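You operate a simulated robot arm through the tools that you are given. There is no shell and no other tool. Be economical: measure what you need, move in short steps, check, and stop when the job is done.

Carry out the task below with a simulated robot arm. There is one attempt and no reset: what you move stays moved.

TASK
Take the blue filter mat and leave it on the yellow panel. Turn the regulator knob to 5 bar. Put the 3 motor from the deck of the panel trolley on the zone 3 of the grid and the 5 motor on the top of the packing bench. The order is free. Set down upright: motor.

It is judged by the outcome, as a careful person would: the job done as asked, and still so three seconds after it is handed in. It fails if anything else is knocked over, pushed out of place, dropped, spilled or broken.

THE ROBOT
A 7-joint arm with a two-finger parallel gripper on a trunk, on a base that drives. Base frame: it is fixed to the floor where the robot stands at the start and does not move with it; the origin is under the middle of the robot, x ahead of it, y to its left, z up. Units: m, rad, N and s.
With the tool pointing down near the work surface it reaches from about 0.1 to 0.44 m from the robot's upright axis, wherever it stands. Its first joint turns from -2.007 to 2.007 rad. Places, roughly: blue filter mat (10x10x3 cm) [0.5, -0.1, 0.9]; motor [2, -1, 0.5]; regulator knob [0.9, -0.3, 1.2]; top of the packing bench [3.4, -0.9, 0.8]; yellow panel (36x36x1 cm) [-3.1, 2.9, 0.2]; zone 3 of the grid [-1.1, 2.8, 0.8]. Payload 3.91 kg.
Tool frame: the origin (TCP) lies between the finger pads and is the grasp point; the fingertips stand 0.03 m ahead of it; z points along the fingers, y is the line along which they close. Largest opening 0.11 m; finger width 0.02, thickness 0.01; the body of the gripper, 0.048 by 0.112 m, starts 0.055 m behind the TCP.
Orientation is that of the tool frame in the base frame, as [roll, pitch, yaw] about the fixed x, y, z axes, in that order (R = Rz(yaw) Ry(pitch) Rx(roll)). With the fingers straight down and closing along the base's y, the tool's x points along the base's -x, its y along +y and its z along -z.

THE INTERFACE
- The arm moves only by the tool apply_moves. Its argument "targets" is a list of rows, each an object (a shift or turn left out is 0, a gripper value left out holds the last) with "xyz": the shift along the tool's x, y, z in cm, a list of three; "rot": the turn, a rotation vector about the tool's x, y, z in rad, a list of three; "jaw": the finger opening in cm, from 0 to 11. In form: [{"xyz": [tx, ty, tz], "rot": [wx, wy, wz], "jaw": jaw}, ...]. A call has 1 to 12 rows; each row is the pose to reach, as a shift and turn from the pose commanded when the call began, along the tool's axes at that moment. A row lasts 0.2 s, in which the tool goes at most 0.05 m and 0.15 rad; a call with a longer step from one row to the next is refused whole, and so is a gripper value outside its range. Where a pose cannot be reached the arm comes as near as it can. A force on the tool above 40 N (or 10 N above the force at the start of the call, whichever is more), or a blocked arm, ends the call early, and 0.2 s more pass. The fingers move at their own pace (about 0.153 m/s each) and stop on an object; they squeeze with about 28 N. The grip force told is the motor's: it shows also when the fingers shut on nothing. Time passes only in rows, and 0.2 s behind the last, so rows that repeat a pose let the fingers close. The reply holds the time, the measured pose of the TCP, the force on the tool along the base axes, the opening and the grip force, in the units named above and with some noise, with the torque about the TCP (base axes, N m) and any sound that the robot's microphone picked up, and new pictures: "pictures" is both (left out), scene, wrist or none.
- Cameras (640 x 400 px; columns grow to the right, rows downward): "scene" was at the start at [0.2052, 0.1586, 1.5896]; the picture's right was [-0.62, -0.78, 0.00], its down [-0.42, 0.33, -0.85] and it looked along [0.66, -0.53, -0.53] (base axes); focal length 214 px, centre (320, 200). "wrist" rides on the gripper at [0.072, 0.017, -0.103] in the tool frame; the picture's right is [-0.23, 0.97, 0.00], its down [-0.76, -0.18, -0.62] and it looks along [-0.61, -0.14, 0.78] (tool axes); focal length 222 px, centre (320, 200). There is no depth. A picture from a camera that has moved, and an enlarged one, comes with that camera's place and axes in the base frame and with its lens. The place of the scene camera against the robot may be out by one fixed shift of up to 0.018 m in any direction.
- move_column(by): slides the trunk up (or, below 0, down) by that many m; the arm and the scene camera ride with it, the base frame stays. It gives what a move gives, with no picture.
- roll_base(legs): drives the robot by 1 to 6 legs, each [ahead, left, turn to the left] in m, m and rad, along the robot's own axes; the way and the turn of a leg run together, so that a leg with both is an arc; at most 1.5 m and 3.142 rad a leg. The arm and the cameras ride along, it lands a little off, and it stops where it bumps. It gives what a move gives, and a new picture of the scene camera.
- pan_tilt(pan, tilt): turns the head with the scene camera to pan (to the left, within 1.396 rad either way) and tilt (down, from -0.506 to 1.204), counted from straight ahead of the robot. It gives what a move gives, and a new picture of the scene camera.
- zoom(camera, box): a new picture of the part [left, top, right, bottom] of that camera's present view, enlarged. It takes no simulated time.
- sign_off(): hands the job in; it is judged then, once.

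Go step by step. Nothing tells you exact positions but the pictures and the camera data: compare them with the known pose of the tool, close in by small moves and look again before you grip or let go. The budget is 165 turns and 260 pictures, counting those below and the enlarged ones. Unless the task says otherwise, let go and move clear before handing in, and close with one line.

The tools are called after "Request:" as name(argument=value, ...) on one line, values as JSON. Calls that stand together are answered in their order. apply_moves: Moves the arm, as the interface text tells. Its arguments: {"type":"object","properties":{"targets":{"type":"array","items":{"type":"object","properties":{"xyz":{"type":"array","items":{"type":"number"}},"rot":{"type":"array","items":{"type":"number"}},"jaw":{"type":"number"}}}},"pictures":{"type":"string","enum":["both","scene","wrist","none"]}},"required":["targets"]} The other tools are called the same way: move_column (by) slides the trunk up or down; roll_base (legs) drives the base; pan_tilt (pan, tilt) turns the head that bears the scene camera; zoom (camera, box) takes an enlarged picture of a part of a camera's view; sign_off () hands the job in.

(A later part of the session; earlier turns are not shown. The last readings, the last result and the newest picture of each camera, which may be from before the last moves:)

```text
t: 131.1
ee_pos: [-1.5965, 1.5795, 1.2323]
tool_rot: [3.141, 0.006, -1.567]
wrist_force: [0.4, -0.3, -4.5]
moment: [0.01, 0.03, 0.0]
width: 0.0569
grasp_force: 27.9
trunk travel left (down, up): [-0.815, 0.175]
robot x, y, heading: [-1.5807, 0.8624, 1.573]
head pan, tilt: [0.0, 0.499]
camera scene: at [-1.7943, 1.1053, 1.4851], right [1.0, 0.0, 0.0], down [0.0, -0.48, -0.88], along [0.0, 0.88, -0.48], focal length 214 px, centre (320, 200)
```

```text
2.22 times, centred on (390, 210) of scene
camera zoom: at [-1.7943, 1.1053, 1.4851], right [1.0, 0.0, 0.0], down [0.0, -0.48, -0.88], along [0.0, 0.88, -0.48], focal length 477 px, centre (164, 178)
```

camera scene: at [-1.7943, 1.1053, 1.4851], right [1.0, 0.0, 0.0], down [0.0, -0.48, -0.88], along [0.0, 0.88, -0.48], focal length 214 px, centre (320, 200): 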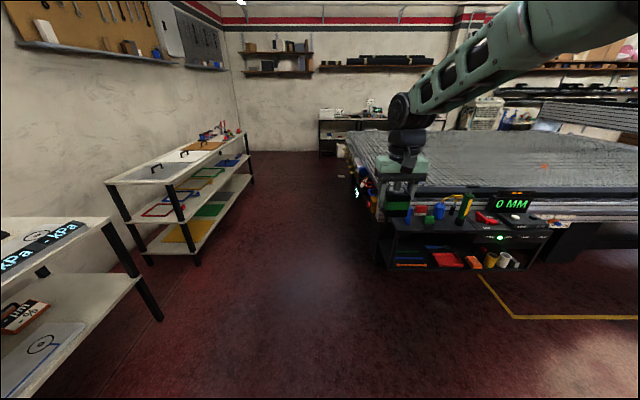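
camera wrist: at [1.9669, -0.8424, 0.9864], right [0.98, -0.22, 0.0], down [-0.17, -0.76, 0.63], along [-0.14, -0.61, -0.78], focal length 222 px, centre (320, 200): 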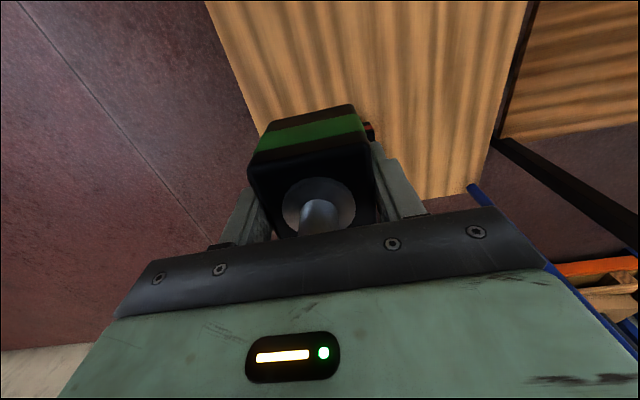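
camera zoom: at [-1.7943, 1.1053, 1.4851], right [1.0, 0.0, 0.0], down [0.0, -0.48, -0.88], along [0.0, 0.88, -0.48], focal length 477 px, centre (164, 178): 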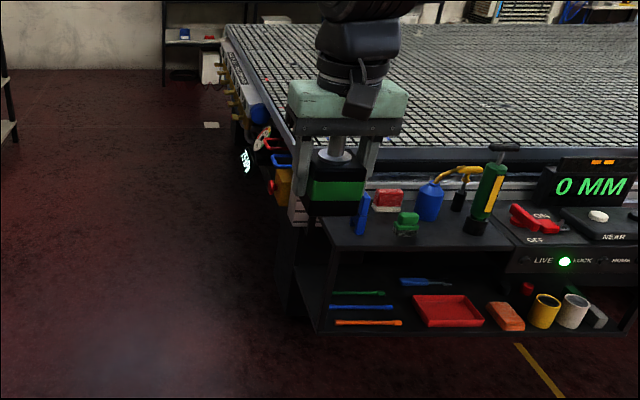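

The grid bed's left end is free to approach from the -x side. I'll drive into the corridor beside it and face the bed.

Request:
roll_base(legs=[[0, 0.37, 0], [1.5, 0, 0], [0.4, 0, 0], [0, 0, -1.57]])

Request:
pan_tilt(pan=0.0, tilt=0.8)

```text
t: 146.4
ee_pos: [-1.2461, 2.7741, 1.2325]
tool_rot: [-3.141, 0.004, -3.131]
wrist_force: [-0.3, 0.0, -5.1]
moment: [0.0, 0.02, 0.0]
width: 0.057
grasp_force: 27.5
trunk travel left (down, up): [-0.815, 0.175]
robot x, y, heading: [-1.9621, 2.7502, 0.007]
head pan, tilt: [0.0, 0.499]
camera scene: at [-1.7379, 2.9701, 1.4851], right [0.01, -1.0, 0.0], down [-0.48, 0.0, -0.88], along [0.88, 0.01, -0.48], focal length 214 px, centre (320, 200)
```

scene: 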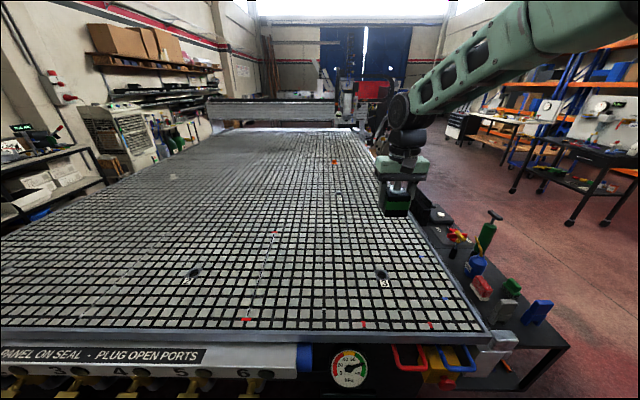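

```text
t: 147.2
ee_pos: [-1.2454, 2.773, 1.2318]
tool_rot: [3.141, 0.004, -3.127]
wrist_force: [0.8, 0.0, -5.0]
moment: [-0.02, -0.04, 0.0]
width: 0.057
grasp_force: 28.4
trunk travel left (down, up): [-0.815, 0.175]
robot x, y, heading: [-1.9632, 2.7508, 0.01]
head pan, tilt: [0.0, 0.799]
camera scene: at [-1.7482, 2.97, 1.4592], right [0.01, -1.0, 0.0], down [-0.72, -0.01, -0.7], along [0.7, 0.01, -0.72], focal length 214 px, centre (320, 200)
```

scene: 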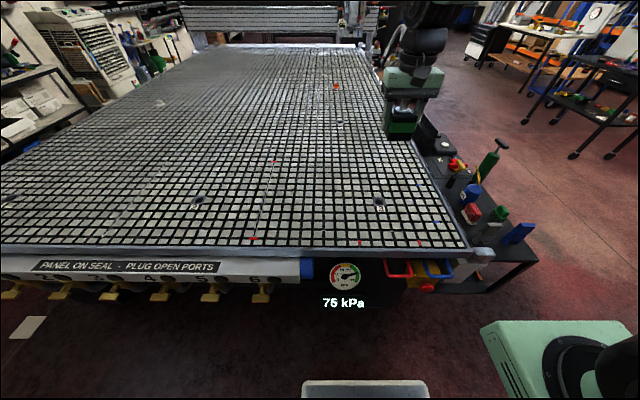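

Request:
zoom(camera="scene", box=[320, 140, 480, 260])

Request:
zoom(camera="scene", box=[120, 140, 320, 280])

Request:
zoom(camera="scene", box=[180, 40, 480, 230])

```text
3.33 times, centred on (400, 200) of scene
camera zoom: at [-1.7482, 2.97, 1.4592], right [0.01, -1.0, 0.0], down [-0.72, -0.01, -0.7], along [0.7, 0.01, -0.72], focal length 715 px, centre (53, 200)
```

zoom: 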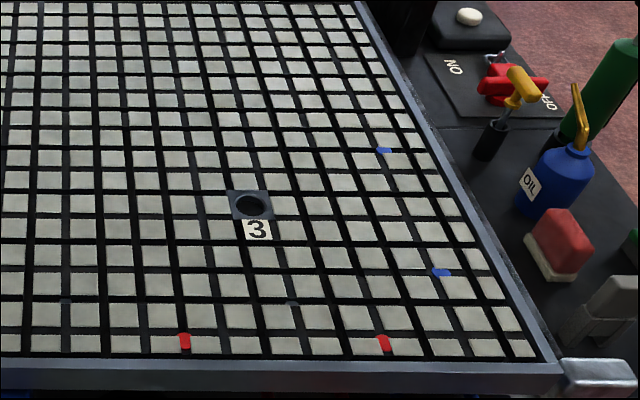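

```text
2.86 times, centred on (220, 210) of scene
camera zoom: at [-1.7482, 2.97, 1.4592], right [0.01, -1.0, 0.0], down [-0.72, -0.01, -0.7], along [0.7, 0.01, -0.72], focal length 613 px, centre (606, 171)
```

zoom: 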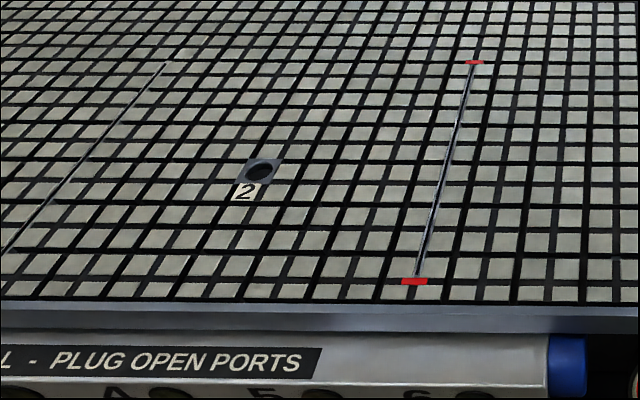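

```text
2.11 times, centred on (330, 135) of scene
camera zoom: at [-1.7482, 2.97, 1.4592], right [0.01, -1.0, 0.0], down [-0.72, -0.01, -0.7], along [0.7, 0.01, -0.72], focal length 452 px, centre (299, 337)
```

zoom: 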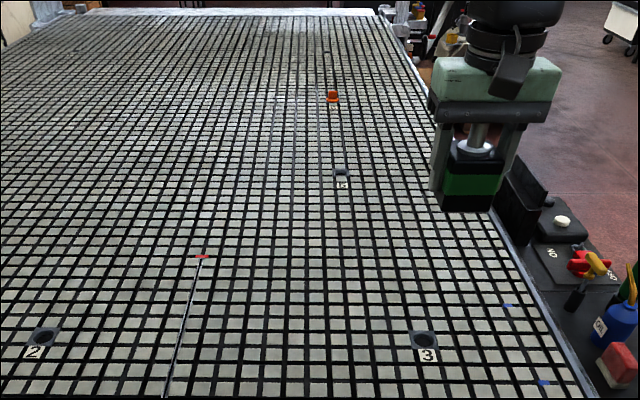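

Port "3" at about (-1.11, 2.73) marks zone 3, bounded by the cord line at y≈3.2. I'll creep forward a little so the motor hangs above (-1.1, 2.83).

Request:
roll_base(legs=[[0.13, 0.05, -0.01]])

Request:
apply_moves(targets=[{"xyz": [0, 0, 4]}, {"xyz": [0, 0, 8]}, {"xyz": [0, 0, 12]}, {"xyz": [0, 0, 16]}, {"xyz": [0, 0, 20]}, {"xyz": [0, 0, 24]}, {"xyz": [0, 0, 24]}], pictures="both")

```text
t: 148.5
ee_pos: [-1.1161, 2.8176, 1.2332]
tool_rot: [-3.141, 0.004, -3.14]
wrist_force: [0.3, 0.2, -5.3]
moment: [0.03, -0.03, 0.01]
width: 0.0568
grasp_force: 27.4
trunk travel left (down, up): [-0.815, 0.175]
robot x, y, heading: [-1.8342, 2.8069, 0.001]
head pan, tilt: [0.0, 0.799]
camera scene: at [-1.6166, 3.0192, 1.4591], right [0.0, -1.0, 0.0], down [-0.72, 0.0, -0.7], along [0.7, 0.0, -0.72], focal length 214 px, centre (320, 200)
```

scene: 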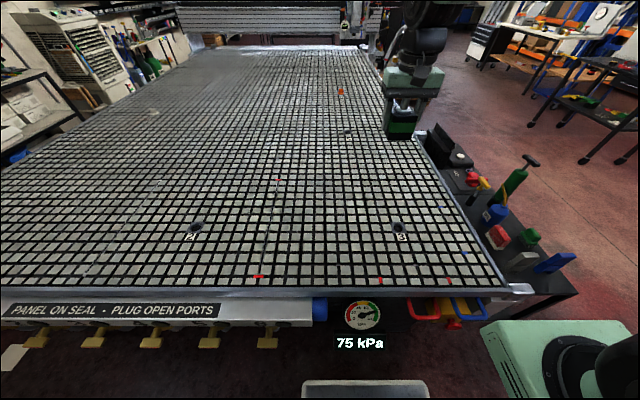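

```text
t: 150.1
ee_pos: [-1.1138, 2.8176, 0.9919]
tool_rot: [-3.14, 0.006, -3.14]
wrist_force: [-0.2, -0.1, -4.9]
moment: [0.03, 0.02, 0.01]
width: 0.057
grasp_force: 28.1
trunk travel left (down, up): [-0.815, 0.175]
robot x, y, heading: [-1.8331, 2.8086, -0.001]
head pan, tilt: [0.0, 0.799]
camera scene: at [-1.6164, 3.0192, 1.4591], right [0.0, -1.0, 0.0], down [-0.72, 0.0, -0.7], along [0.7, 0.0, -0.72], focal length 214 px, centre (320, 200)
camera wrist: at [-1.1863, 2.8336, 1.0949], right [0.23, 0.97, 0.0], down [0.76, -0.18, 0.63], along [0.61, -0.14, -0.78], focal length 222 px, centre (320, 200)
```

scene: 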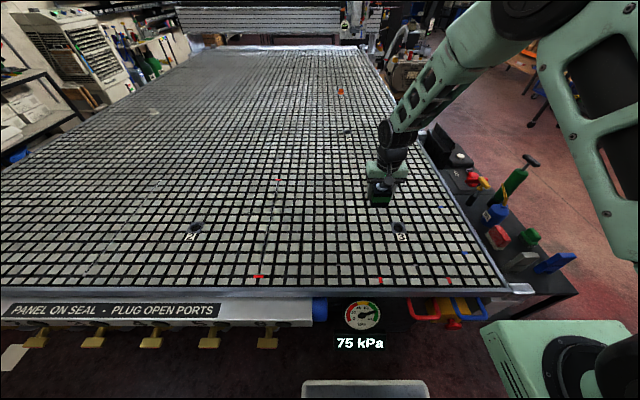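
wrist: 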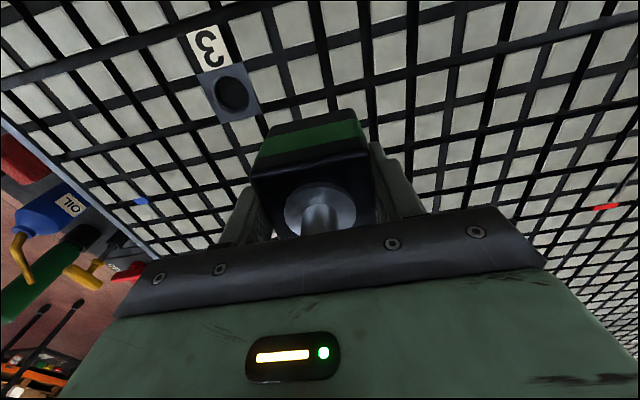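

Request:
apply_moves(targets=[{"xyz": [0, 0, 3]}, {"xyz": [0, 0, 6]}, {"xyz": [0, 0, 8]}, {"xyz": [0, 0, 9]}, {"xyz": [0, 0, 10]}, {"xyz": [0, 0, 11]}, {"xyz": [0, 0, 12]}, {"xyz": [0, 0, 13]}, {"xyz": [0, 0, 14]}, {"xyz": [0, 0, 15]}], pictures="wrist")

Request:
zoom(camera="scene", box=[340, 160, 440, 240])

```text
t: 151.5
ee_pos: [-1.1117, 2.8185, 0.8928]
tool_rot: [3.139, 0.008, -3.139]
wrist_force: [-3.6, -0.3, 17.7]
moment: [0.01, 0.66, 0.01]
width: 0.057
grasp_force: 16.4
trunk travel left (down, up): [-0.815, 0.175]
robot x, y, heading: [-1.8332, 2.8052, 0.003]
head pan, tilt: [0.0, 0.799]
stopped in row 6: the force on the tool passed its limit (the readings are from after the stop); the commanded pose is now the measured one
camera wrist: at [-1.1853, 2.8345, 0.9957], right [0.23, 0.97, 0.0], down [0.76, -0.18, 0.63], along [0.61, -0.14, -0.78], focal length 222 px, centre (320, 200)
```

wrist: 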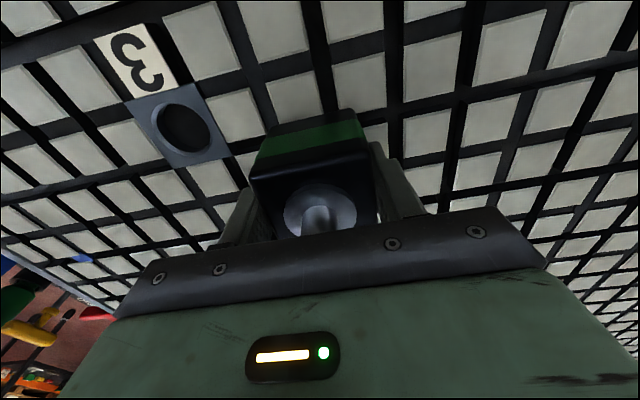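

```text
5.00 times, centred on (390, 200) of scene
camera zoom: at [-1.6175, 3.0191, 1.4596], right [0.0, -1.0, 0.0], down [-0.72, 0.0, -0.7], along [0.7, 0.0, -0.72], focal length 1072 px, centre (-30, 200)
```

zoom: 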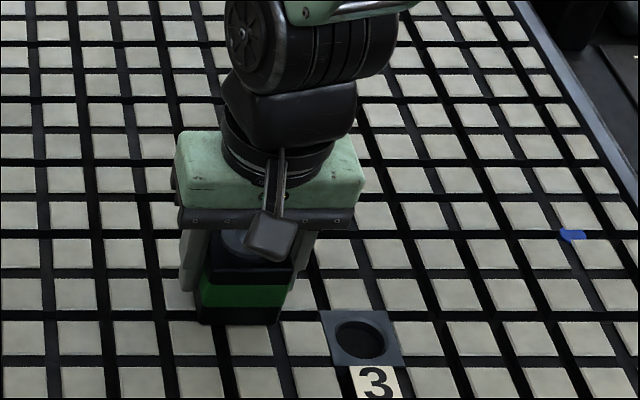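

Resting on the grid in zone 3, clear of the port. Release and rise.

Request:
apply_moves(targets=[{"jaw": 6.2}, {"jaw": 7}, {"jaw": 8.5}, {"jaw": 8.5}, {"xyz": [0, 0, -3]}, {"xyz": [0, 0, -7]}, {"xyz": [0, 0, -11]}, {"xyz": [0, 0, -15]}, {"xyz": [0, 0, -20]}, {"xyz": [0, 0, -25]}, {"xyz": [0, 0, -30]}, {"xyz": [0, 0, -34]}], pictures="wrist")

Request:
zoom(camera="scene", box=[330, 140, 450, 260])

```text
t: 154.1
ee_pos: [-1.1147, 2.8173, 1.2299]
tool_rot: [3.141, 0.009, -3.141]
wrist_force: [0.5, 0.4, -1.5]
moment: [0.02, 0.03, 0.01]
width: 0.0847
grasp_force: 0.0
trunk travel left (down, up): [-0.815, 0.175]
robot x, y, heading: [-1.8329, 2.8047, 0.002]
head pan, tilt: [0.0, 0.799]
camera wrist: at [-1.1874, 2.8336, 1.334], right [0.23, 0.97, 0.0], down [0.76, -0.18, 0.63], along [0.61, -0.14, -0.78], focal length 222 px, centre (320, 200)
```

wrist: 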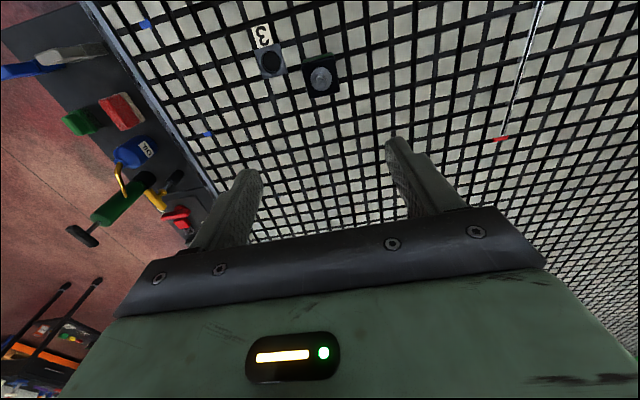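

```text
3.33 times, centred on (390, 200) of scene
camera zoom: at [-1.6163, 3.0193, 1.459], right [0.0, -1.0, 0.0], down [-0.72, 0.0, -0.7], along [0.7, 0.0, -0.72], focal length 715 px, centre (87, 200)
```

zoom: 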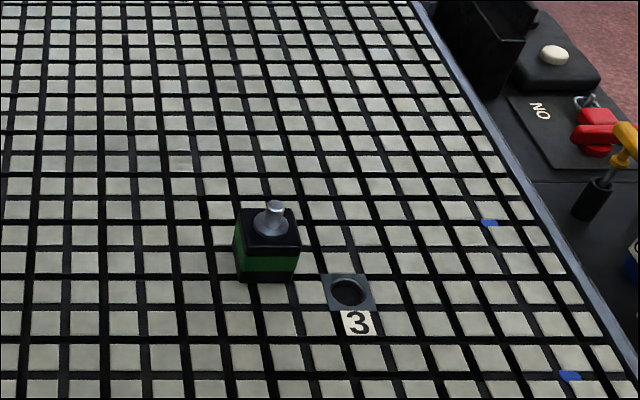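

Request:
zoom(camera="scene", box=[240, 165, 500, 325])

Request:
zoom(camera="wrist", box=[120, 0, 560, 220])

```text
2.46 times, centred on (370, 245) of scene
camera zoom: at [-1.6163, 3.0193, 1.459], right [0.0, -1.0, 0.0], down [-0.72, 0.0, -0.7], along [0.7, 0.0, -0.72], focal length 528 px, centre (197, 89)
```

zoom: 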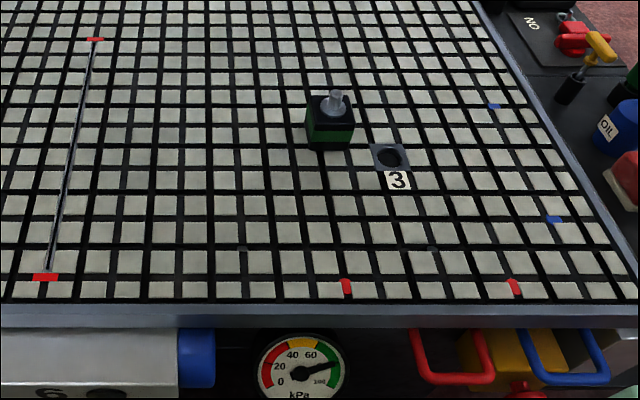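

```text
1.45 times, centred on (340, 110) of wrist
camera zoom: at [-1.1874, 2.8336, 1.334], right [0.23, 0.97, 0.0], down [0.76, -0.18, 0.63], along [0.61, -0.14, -0.78], focal length 323 px, centre (291, 331)
```

zoom: 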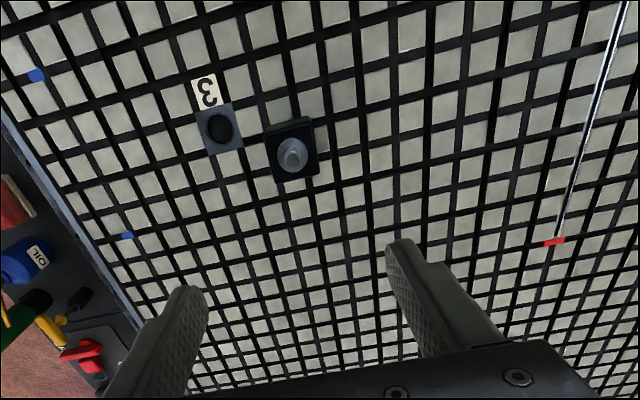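

Motor 3 stands in zone 3. Before fetching the mat, I'll take a look at the yellow panel on the rack behind me.

Request:
roll_base(legs=[[-0.25, 0, 0], [0, 0, -1.57]])

Request:
pan_tilt(pan=-1.39, tilt=0.6)

```text
t: 159.7
ee_pos: [-2.0721, 2.086, 1.2288]
tool_rot: [-3.141, 0.007, 1.569]
wrist_force: [-0.2, -0.2, 1.0]
moment: [0.0, 0.0, 0.04]
width: 0.085
grasp_force: 0.0
trunk travel left (down, up): [-0.815, 0.175]
robot x, y, heading: [-2.0814, 2.8062, -1.575]
head pan, tilt: [0.0, 0.799]
camera scene: at [-1.8843, 2.5906, 1.4591], right [-1.0, 0.0, 0.0], down [0.0, 0.72, -0.7], along [0.0, -0.7, -0.72], focal length 214 px, centre (320, 200)
```

scene: 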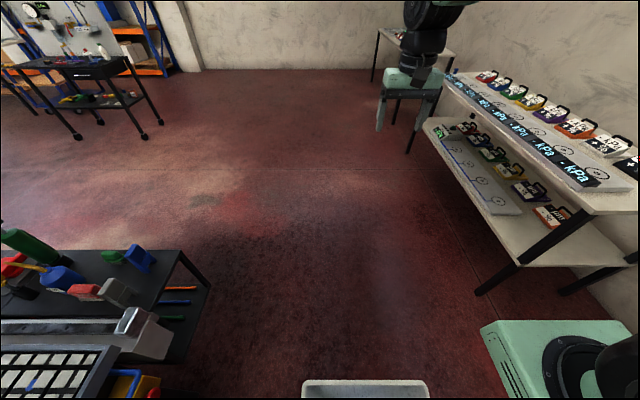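

```text
t: 161.2
ee_pos: [-2.0724, 2.0859, 1.2302]
tool_rot: [3.141, 0.008, 1.569]
wrist_force: [0.3, 0.0, 0.6]
moment: [-0.01, -0.02, -0.01]
width: 0.085
grasp_force: 0.2
trunk travel left (down, up): [-0.815, 0.175]
robot x, y, heading: [-2.0794, 2.8058, -1.577]
head pan, tilt: [-1.389, 0.6]
camera scene: at [-1.971, 2.6556, 1.476], right [-0.18, 0.98, 0.0], down [0.56, 0.1, -0.82], along [-0.81, -0.15, -0.57], focal length 214 px, centre (320, 200)
```

scene: 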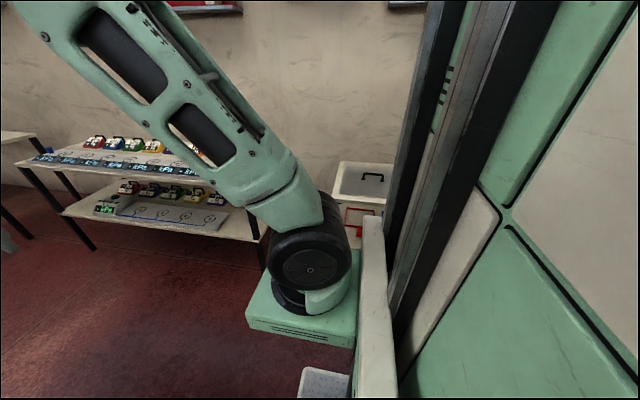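

Request:
roll_base(legs=[[0.2, 0.25, 0], [0, 0, -1.57]])

Request:
pan_tilt(pan=-0.2, tilt=0.75)

```text
t: 164.9
ee_pos: [-2.105, 1.9527, 1.2302]
tool_rot: [-3.14, 0.009, 1.187]
wrist_force: [0.1, -0.2, -0.3]
moment: [-0.01, 0.02, -0.01]
width: 0.0853
grasp_force: 0.1
trunk travel left (down, up): [-0.815, 0.175]
robot x, y, heading: [-1.8453, 2.6225, -1.96]
head pan, tilt: [-1.389, 0.6]
stopped in leg 2: the robot was blocked; the commanded pose is now the measured one
camera scene: at [-1.8024, 2.4419, 1.476], right [0.2, 0.98, 0.0], down [0.55, -0.11, -0.83], along [-0.81, 0.17, -0.56], focal length 214 px, centre (320, 200)
```

scene: 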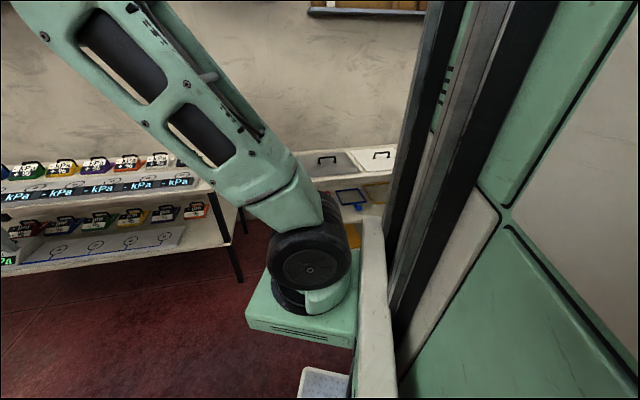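

```text
t: 166.3
ee_pos: [-2.1053, 1.9537, 1.23]
tool_rot: [3.141, 0.007, 1.187]
wrist_force: [0.3, 0.1, 1.1]
moment: [0.0, 0.0, 0.02]
width: 0.0849
grasp_force: 0.1
trunk travel left (down, up): [-0.815, 0.175]
robot x, y, heading: [-1.8443, 2.6216, -1.954]
head pan, tilt: [-0.201, 0.75]
camera scene: at [-1.7617, 2.3548, 1.4631], right [-0.83, 0.55, 0.0], down [0.38, 0.57, -0.73], along [-0.41, -0.61, -0.68], focal length 214 px, centre (320, 200)
```

scene: 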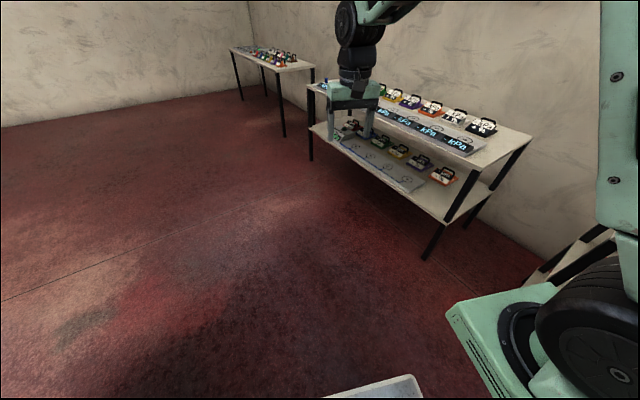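

The base bumped something while turning (likely the bed's end). I'll slide straight away from it and check for damage.

Request:
roll_base(legs=[[0.114, -0.277, 0], [0, 0, -1.18]])

Request:
pan_tilt(pan=-0.4, tilt=0.75)

```text
t: 171.3
ee_pos: [-2.8633, 2.6145, 1.2302]
tool_rot: [-3.141, 0.007, -0.003]
wrist_force: [1.0, 0.6, 0.2]
moment: [-0.01, 0.02, 0.02]
width: 0.0848
grasp_force: 0.0
trunk travel left (down, up): [-0.815, 0.175]
robot x, y, heading: [-2.1445, 2.6206, 3.136]
head pan, tilt: [-0.201, 0.75]
camera scene: at [-2.3765, 2.4443, 1.4631], right [0.2, 0.98, 0.0], down [0.67, -0.14, -0.73], along [-0.72, 0.15, -0.68], focal length 214 px, centre (320, 200)
```

scene: 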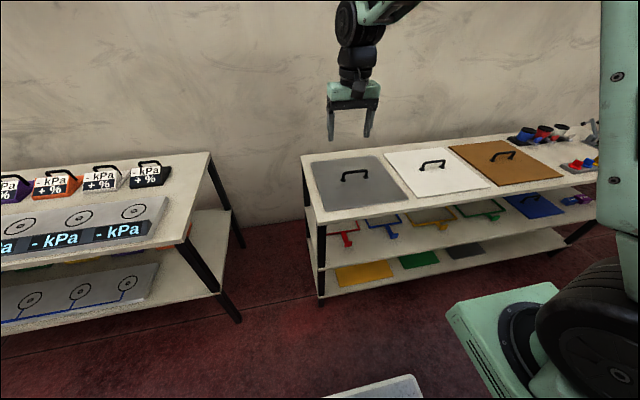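

```text
t: 172.0
ee_pos: [-2.8639, 2.6143, 1.2298]
tool_rot: [3.141, 0.008, -0.004]
wrist_force: [-0.2, -1.3, 0.8]
moment: [0.03, 0.03, 0.01]
width: 0.0853
grasp_force: 0.0
trunk travel left (down, up): [-0.815, 0.175]
robot x, y, heading: [-2.1434, 2.6217, 3.137]
head pan, tilt: [-0.4, 0.75]
camera scene: at [-2.3716, 2.46, 1.4631], right [0.39, 0.92, 0.0], down [0.63, -0.27, -0.73], along [-0.67, 0.29, -0.68], focal length 214 px, centre (320, 200)
```

scene: 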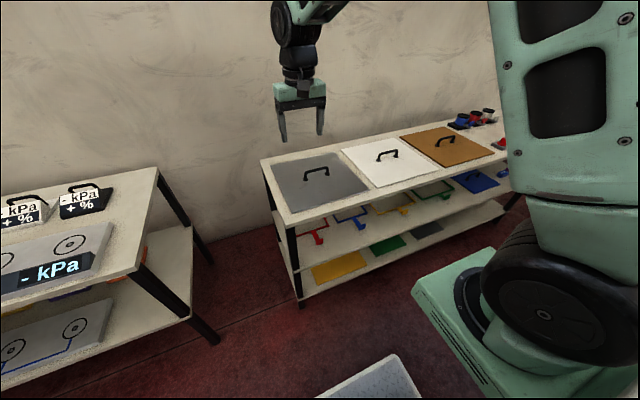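

Request:
zoom(camera="scene", box=[250, 150, 450, 310])

Request:
pan_tilt(pan=-1.3, tilt=0.6)

```text
2.50 times, centred on (350, 230) of scene
camera zoom: at [-2.3716, 2.46, 1.4631], right [0.39, 0.92, 0.0], down [0.63, -0.27, -0.73], along [-0.67, 0.29, -0.68], focal length 536 px, centre (245, 125)
```

zoom: 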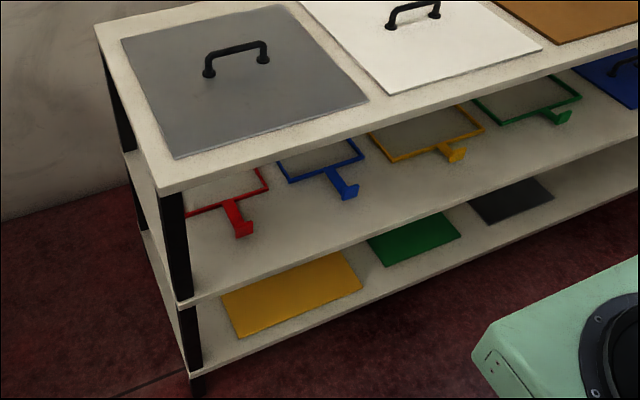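

```text
t: 173.2
ee_pos: [-2.8631, 2.614, 1.2303]
tool_rot: [3.141, 0.007, -0.003]
wrist_force: [0.1, -1.0, 0.1]
moment: [0.03, 0.0, 0.01]
width: 0.0852
grasp_force: 0.1
trunk travel left (down, up): [-0.815, 0.175]
robot x, y, heading: [-2.1478, 2.6209, 3.133]
head pan, tilt: [-1.3, 0.6]
camera scene: at [-2.3186, 2.5127, 1.476], right [0.96, 0.26, 0.0], down [0.15, -0.55, -0.82], along [-0.22, 0.8, -0.57], focal length 214 px, centre (320, 200)
```

scene: 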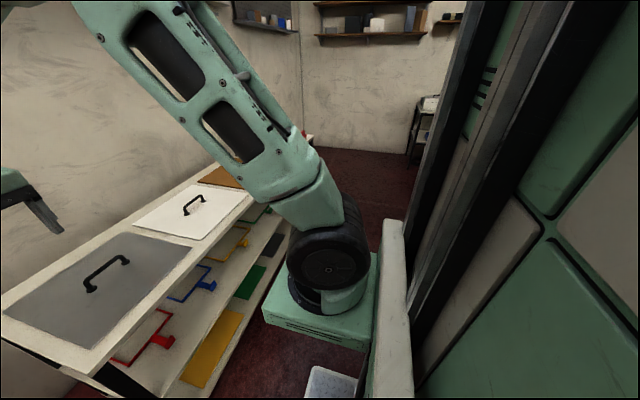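

The yellow panel's front edge is at x≈-2.93, y 2.68–3.04, z≈0.2, under a shelf at 0.5. Now back for the mat; first I'll check the bed end I touched.

Request:
roll_base(legs=[[0, 0, 1.57]])

Request:
pan_tilt(pan=1.2, tilt=0.7)

```text
t: 177.5
ee_pos: [-2.1315, 1.9042, 1.23]
tool_rot: [-3.139, 0.009, 1.577]
wrist_force: [0.1, 0.1, 0.9]
moment: [0.0, -0.03, 0.0]
width: 0.0848
grasp_force: 0.1
trunk travel left (down, up): [-0.815, 0.175]
robot x, y, heading: [-2.1436, 2.6222, -1.564]
head pan, tilt: [-1.3, 0.6]
camera scene: at [-2.0318, 2.4664, 1.476], right [-0.27, 0.96, 0.0], down [0.54, 0.15, -0.83], along [-0.79, -0.22, -0.56], focal length 214 px, centre (320, 200)
```

scene: 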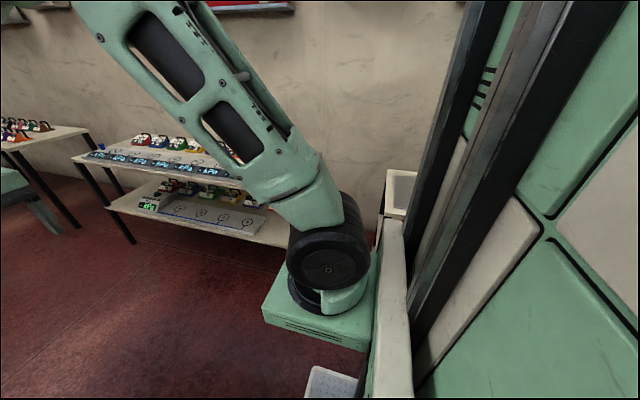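

```text
t: 179.7
ee_pos: [-2.1311, 1.9041, 1.2294]
tool_rot: [-3.141, 0.009, 1.576]
wrist_force: [0.5, -0.5, 0.4]
moment: [-0.02, 0.01, -0.02]
width: 0.0847
grasp_force: 0.1
trunk travel left (down, up): [-0.815, 0.175]
robot x, y, heading: [-2.1468, 2.6244, -1.568]
head pan, tilt: [1.201, 0.7]
camera scene: at [-1.8674, 2.4599, 1.4674], right [-0.36, -0.93, 0.0], down [-0.6, 0.23, -0.76], along [0.71, -0.27, -0.64], focal length 214 px, centre (320, 200)
```

scene: 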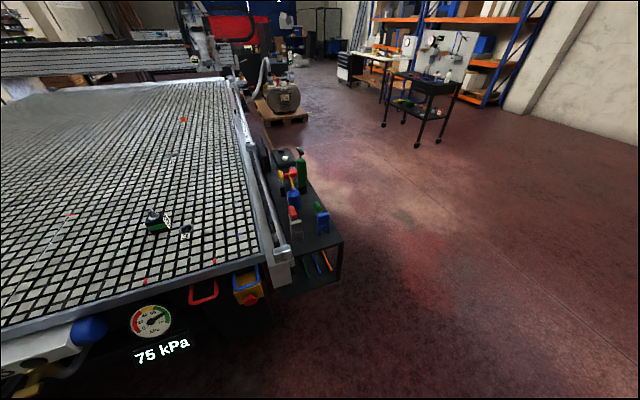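

Everything at the bed is intact. Now I drive to the left side of the first bench, staying faced towards -y, opposite the mat.

Request:
roll_base(legs=[[1.5, 0, 0], [0.42, 0, 0], [0, 1.35, 0], [0, 1.35, 0]])

Request:
pan_tilt(pan=-0.2, tilt=0.8)

```text
t: 202.1
ee_pos: [0.6013, 0.0248, 1.23]
tool_rot: [-3.142, 0.009, 1.582]
wrist_force: [1.1, -0.3, -0.4]
moment: [-0.01, -0.01, 0.01]
width: 0.0848
grasp_force: 0.1
trunk travel left (down, up): [-0.815, 0.175]
robot x, y, heading: [0.5789, 0.7416, -1.557]
head pan, tilt: [1.201, 0.7]
camera scene: at [0.8589, 0.5829, 1.4674], right [-0.35, -0.94, 0.0], down [-0.6, 0.23, -0.76], along [0.72, -0.27, -0.64], focal length 214 px, centre (320, 200)
```

scene: 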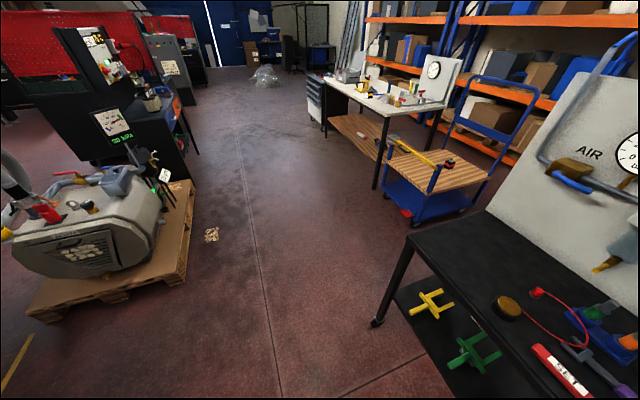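

```text
t: 203.6
ee_pos: [0.6001, 0.024, 1.2298]
tool_rot: [-3.141, 0.007, 1.585]
wrist_force: [-0.3, -0.3, 0.4]
moment: [0.02, 0.02, 0.03]
width: 0.0849
grasp_force: 0.1
trunk travel left (down, up): [-0.815, 0.175]
robot x, y, heading: [0.582, 0.7415, -1.559]
head pan, tilt: [-0.201, 0.799]
camera scene: at [0.7643, 0.5334, 1.4591], right [-0.98, 0.19, 0.0], down [0.13, 0.7, -0.7], along [-0.13, -0.68, -0.72], focal length 214 px, centre (320, 200)
```

scene: 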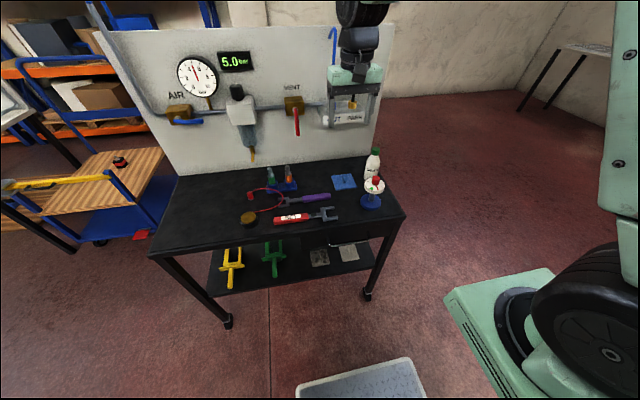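

Request:
roll_base(legs=[[0.22, -0.05, -0.013]])

Request:
apply_moves(targets=[{"xyz": [4, -1, 0], "jaw": 5}, {"xyz": [8, -2.5, 0]}, {"xyz": [12, -4, 0]}, {"xyz": [12, -4, 4]}, {"xyz": [12, -4, 8]}, {"xyz": [12, -4, 8]}], pictures="wrist")

Request:
zoom(camera="scene", box=[280, 150, 440, 270])

```text
t: 205.3
ee_pos: [0.5424, -0.194, 1.2289]
tool_rot: [-3.142, 0.009, 1.572]
wrist_force: [0.0, 0.7, 0.0]
moment: [0.01, 0.0, -0.04]
width: 0.0851
grasp_force: 0.0
trunk travel left (down, up): [-0.815, 0.175]
robot x, y, heading: [0.529, 0.5201, -1.574]
head pan, tilt: [-0.201, 0.799]
camera scene: at [0.7126, 0.3125, 1.4592], right [-0.98, 0.2, 0.0], down [0.14, 0.7, -0.7], along [-0.14, -0.68, -0.72], focal length 214 px, centre (320, 200)
```

scene: 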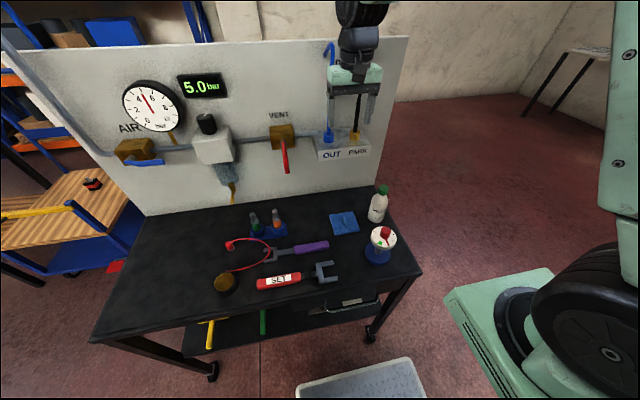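

```text
t: 206.7
ee_pos: [0.5011, -0.0741, 1.1481]
tool_rot: [3.141, 0.009, 1.57]
wrist_force: [-0.7, 0.9, -0.1]
moment: [0.01, 0.0, 0.0]
width: 0.0503
grasp_force: 0.0
trunk travel left (down, up): [-0.815, 0.175]
robot x, y, heading: [0.5293, 0.5268, -1.567]
head pan, tilt: [-0.201, 0.799]
camera wrist: at [0.5185, -0.0016, 1.2524], right [0.97, -0.23, 0.0], down [-0.18, -0.76, 0.63], along [-0.14, -0.61, -0.78], focal length 222 px, centre (320, 200)
```

wrist: 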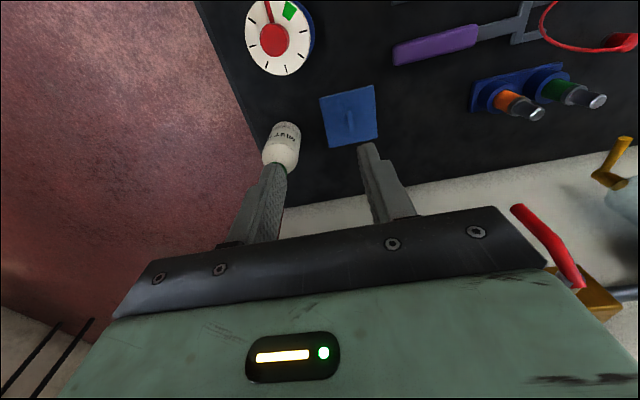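

```text
3.33 times, centred on (360, 210) of scene
camera zoom: at [0.7125, 0.3124, 1.4591], right [-0.98, 0.2, 0.0], down [0.14, 0.7, -0.7], along [-0.14, -0.68, -0.72], focal length 715 px, centre (187, 167)
```

zoom: 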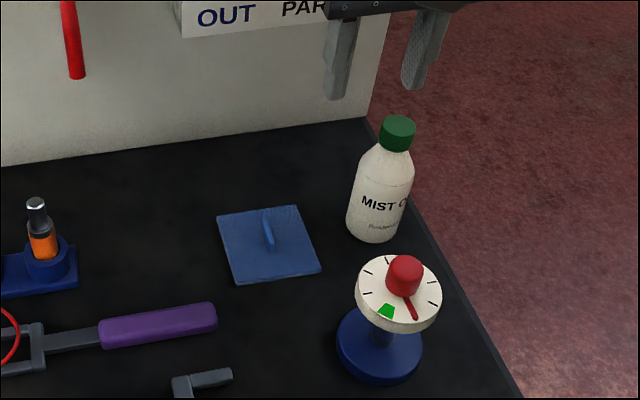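

Request:
zoom(camera="wrist", box=[290, 60, 410, 170])

```text
3.64 times, centred on (350, 115) of wrist
camera zoom: at [0.5185, -0.0016, 1.2524], right [0.97, -0.23, 0.0], down [-0.18, -0.76, 0.63], along [-0.14, -0.61, -0.78], focal length 808 px, centre (211, 509)
```

zoom: 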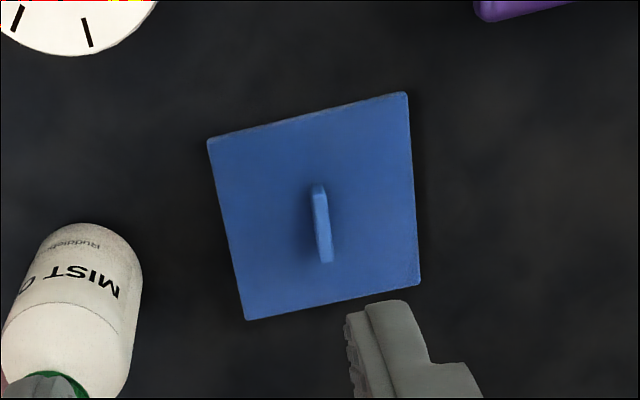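

The tab on the mat runs along y at about (0.538, -0.131). I'll tilt the tool 40° and come above it.

Request:
apply_moves(targets=[{"xyz": [-0.8, 0.8, 0], "rot": [0, -0.14, 0], "jaw": 5}, {"xyz": [-1.6, 1.5, 0], "rot": [0, -0.28, 0]}, {"xyz": [-2.5, 2.2, 0], "rot": [0, -0.42, 0]}, {"xyz": [-3.3, 3, 0], "rot": [0, -0.56, 0]}, {"xyz": [-3.6, 3.7, 0], "rot": [0, -0.7, 0]}, {"xyz": [-3.6, 3.7, 0], "rot": [0, -0.7, 0]}], pictures="none")

Request:
move_column(by=-0.13)

Request:
apply_moves(targets=[{"jaw": 4}], pictures="both")

```text
t: 208.1
ee_pos: [0.5407, -0.1114, 1.1485]
tool_rot: [3.139, 0.71, 1.57]
wrist_force: [0.1, -0.5, -0.3]
moment: [-0.01, 0.03, -0.03]
width: 0.0499
grasp_force: 0.0
trunk travel left (down, up): [-0.815, 0.175]
robot x, y, heading: [0.5293, 0.5194, -1.57]
head pan, tilt: [-0.201, 0.799]
```

```text
t: 209.7
ee_pos: [0.5398, -0.1114, 1.019]
tool_rot: [-3.14, 0.709, 1.572]
wrist_force: [0.2, 0.6, 0.0]
moment: [0.0, -0.02, 0.01]
width: 0.05
grasp_force: 0.1
trunk travel left (down, up): [-0.685, 0.305]
robot x, y, heading: [0.5315, 0.5248, -1.571]
head pan, tilt: [-0.201, 0.799]
```

```text
t: 210.1
ee_pos: [0.5397, -0.1105, 1.0205]
tool_rot: [-3.141, 0.708, 1.569]
wrist_force: [0.3, -0.2, 0.7]
moment: [-0.01, -0.02, 0.01]
width: 0.0399
grasp_force: 0.0
trunk travel left (down, up): [-0.685, 0.305]
robot x, y, heading: [0.5337, 0.5232, -1.574]
head pan, tilt: [-0.201, 0.799]
camera scene: at [0.7126, 0.3124, 1.3292], right [-0.98, 0.2, 0.0], down [0.14, 0.7, -0.7], along [-0.14, -0.68, -0.72], focal length 214 px, centre (320, 200)
camera wrist: at [0.5565, 0.0115, 1.0519], right [0.97, -0.17, 0.15], down [-0.18, -0.17, 0.97], along [-0.14, -0.97, -0.2], focal length 222 px, centre (320, 200)
```

scene: 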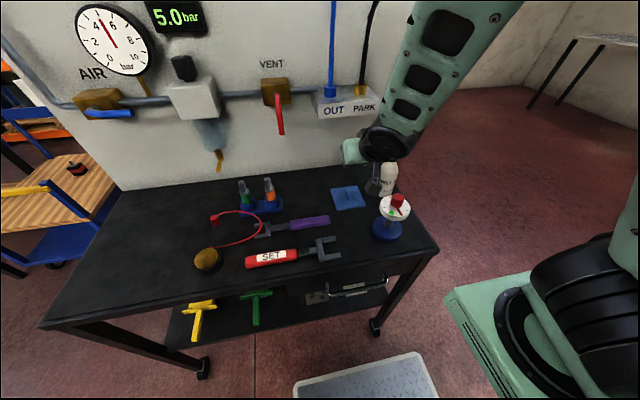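
wrist: 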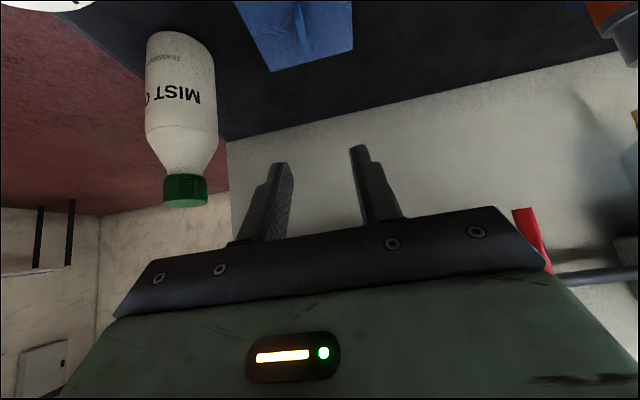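

Request:
zoom(camera="wrist", box=[230, 0, 390, 100])

Request:
zoom(camera="scene", box=[310, 120, 440, 250])

```text
4.00 times, centred on (310, 50) of wrist
camera zoom: at [0.5565, 0.0115, 1.0519], right [0.97, -0.17, 0.15], down [-0.18, -0.17, 0.97], along [-0.14, -0.97, -0.2], focal length 888 px, centre (360, 800)
```

zoom: 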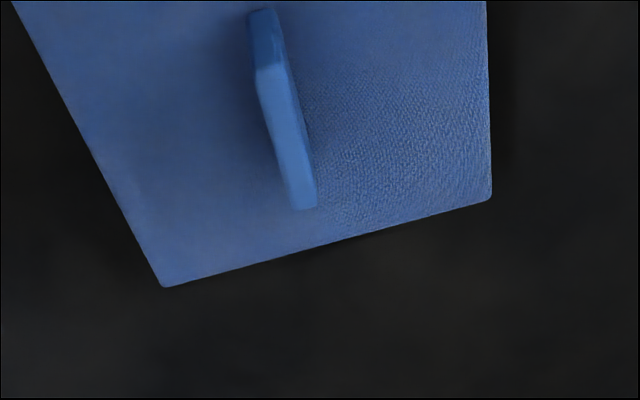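

```text
3.08 times, centred on (375, 185) of scene
camera zoom: at [0.7126, 0.3124, 1.3292], right [-0.98, 0.2, 0.0], down [0.14, 0.7, -0.7], along [-0.14, -0.68, -0.72], focal length 660 px, centre (151, 246)
```

zoom: 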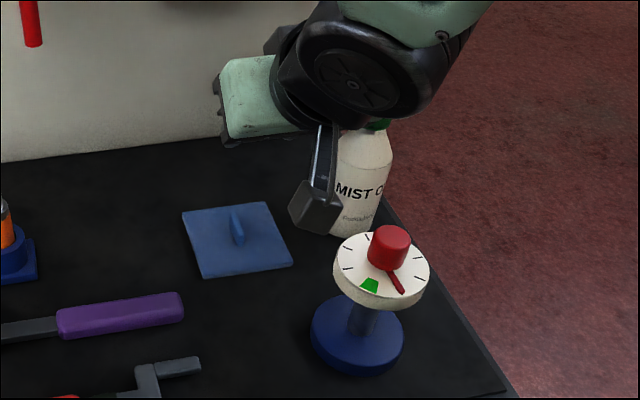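

Request:
apply_moves(targets=[{"xyz": [1.8, 0.1, 2.8]}, {"xyz": [3.6, 0.1, 5.7]}, {"xyz": [5.4, 0.1, 8.5]}, {"xyz": [5.4, 0.1, 8.5]}], pictures="both")

Request:
zoom(camera="wrist", box=[220, 60, 420, 220])

Request:
zoom(camera="scene", box=[310, 120, 440, 250])

```text
t: 211.1
ee_pos: [0.5399, -0.1237, 0.9201]
tool_rot: [3.141, 0.709, 1.571]
wrist_force: [-0.6, 0.1, 0.1]
moment: [0.05, 0.0, -0.02]
width: 0.0397
grasp_force: 0.0
trunk travel left (down, up): [-0.685, 0.305]
robot x, y, heading: [0.5326, 0.5265, -1.569]
head pan, tilt: [-0.201, 0.799]
camera scene: at [0.7125, 0.3125, 1.3292], right [-0.98, 0.2, 0.0], down [0.14, 0.7, -0.7], along [-0.14, -0.68, -0.72], focal length 214 px, centre (320, 200)
camera wrist: at [0.5577, -0.0021, 0.9513], right [0.97, -0.17, 0.15], down [-0.18, -0.17, 0.97], along [-0.14, -0.97, -0.2], focal length 222 px, centre (320, 200)
```

scene: 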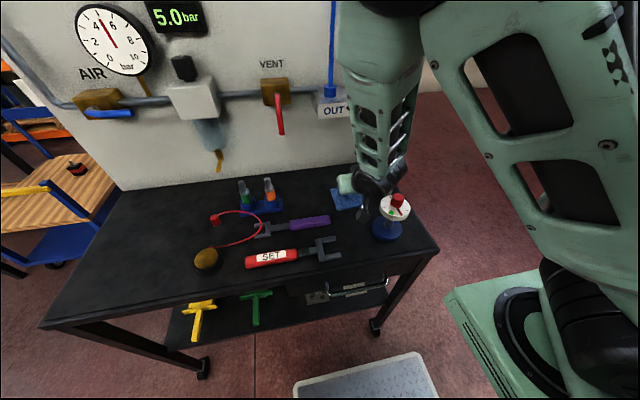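
wrist: 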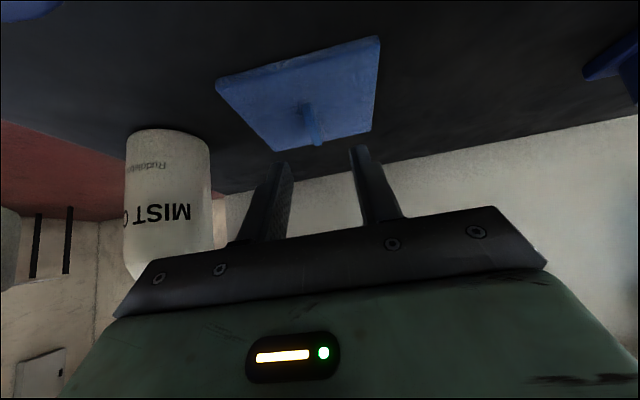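

```text
2.50 times, centred on (320, 140) of wrist
camera zoom: at [0.5577, -0.0021, 0.9513], right [0.97, -0.17, 0.15], down [-0.18, -0.17, 0.97], along [-0.14, -0.97, -0.2], focal length 555 px, centre (320, 350)
```

zoom: 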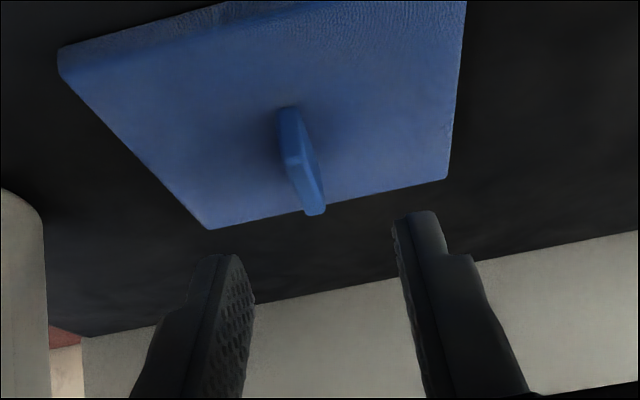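

```text
3.08 times, centred on (375, 185) of scene
camera zoom: at [0.7125, 0.3125, 1.3292], right [-0.98, 0.2, 0.0], down [0.14, 0.7, -0.7], along [-0.14, -0.68, -0.72], focal length 660 px, centre (151, 246)
```

zoom: 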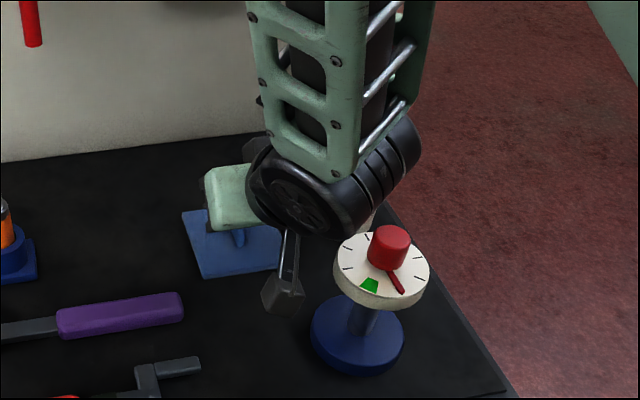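

Request:
apply_moves(targets=[{"xyz": [0.7, 0.1, 0.9], "jaw": 3}, {"xyz": [1.33, 0.1, 1.79]}, {"xyz": [1.33, 0.1, 1.79]}], pictures="wrist")

Request:
zoom(camera="wrist", box=[220, 80, 420, 240])

Request:
zoom(camera="scene", box=[310, 120, 440, 250])

```text
t: 211.9
ee_pos: [0.5414, -0.1256, 0.8973]
tool_rot: [3.14, 0.708, 1.57]
wrist_force: [0.2, -0.3, -0.1]
moment: [0.0, -0.01, -0.03]
width: 0.0301
grasp_force: 0.0
trunk travel left (down, up): [-0.685, 0.305]
robot x, y, heading: [0.5275, 0.5262, -1.572]
head pan, tilt: [-0.201, 0.799]
camera wrist: at [0.5587, -0.0041, 0.9294], right [0.97, -0.17, 0.15], down [-0.18, -0.17, 0.97], along [-0.14, -0.97, -0.2], focal length 222 px, centre (320, 200)
```

wrist: 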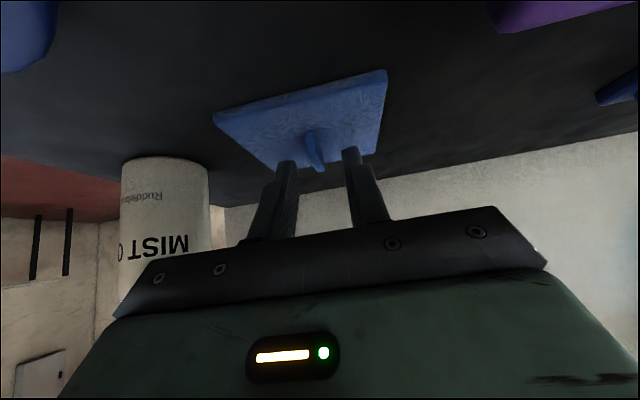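

```text
2.50 times, centred on (320, 160) of wrist
camera zoom: at [0.5587, -0.0041, 0.9294], right [0.97, -0.17, 0.15], down [-0.18, -0.17, 0.97], along [-0.14, -0.97, -0.2], focal length 555 px, centre (320, 300)
```

zoom: 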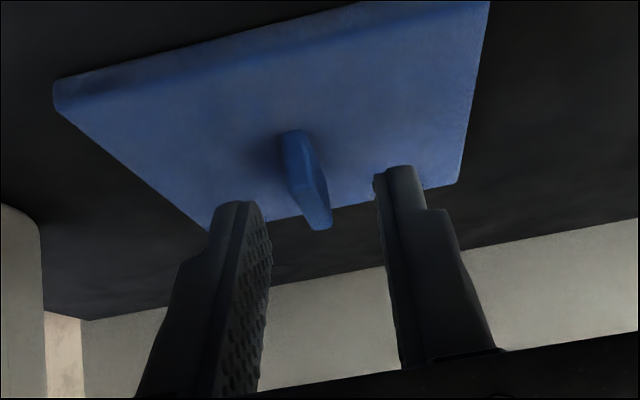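

```text
3.08 times, centred on (375, 185) of scene
camera zoom: at [0.7126, 0.3124, 1.3291], right [-0.98, 0.2, 0.0], down [0.14, 0.7, -0.7], along [-0.14, -0.68, -0.72], focal length 660 px, centre (151, 246)
```

zoom: 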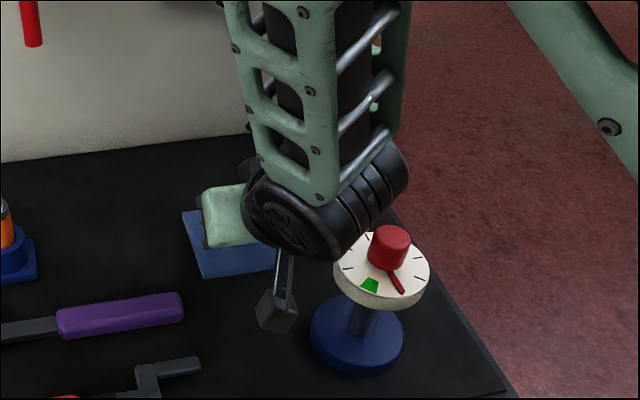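

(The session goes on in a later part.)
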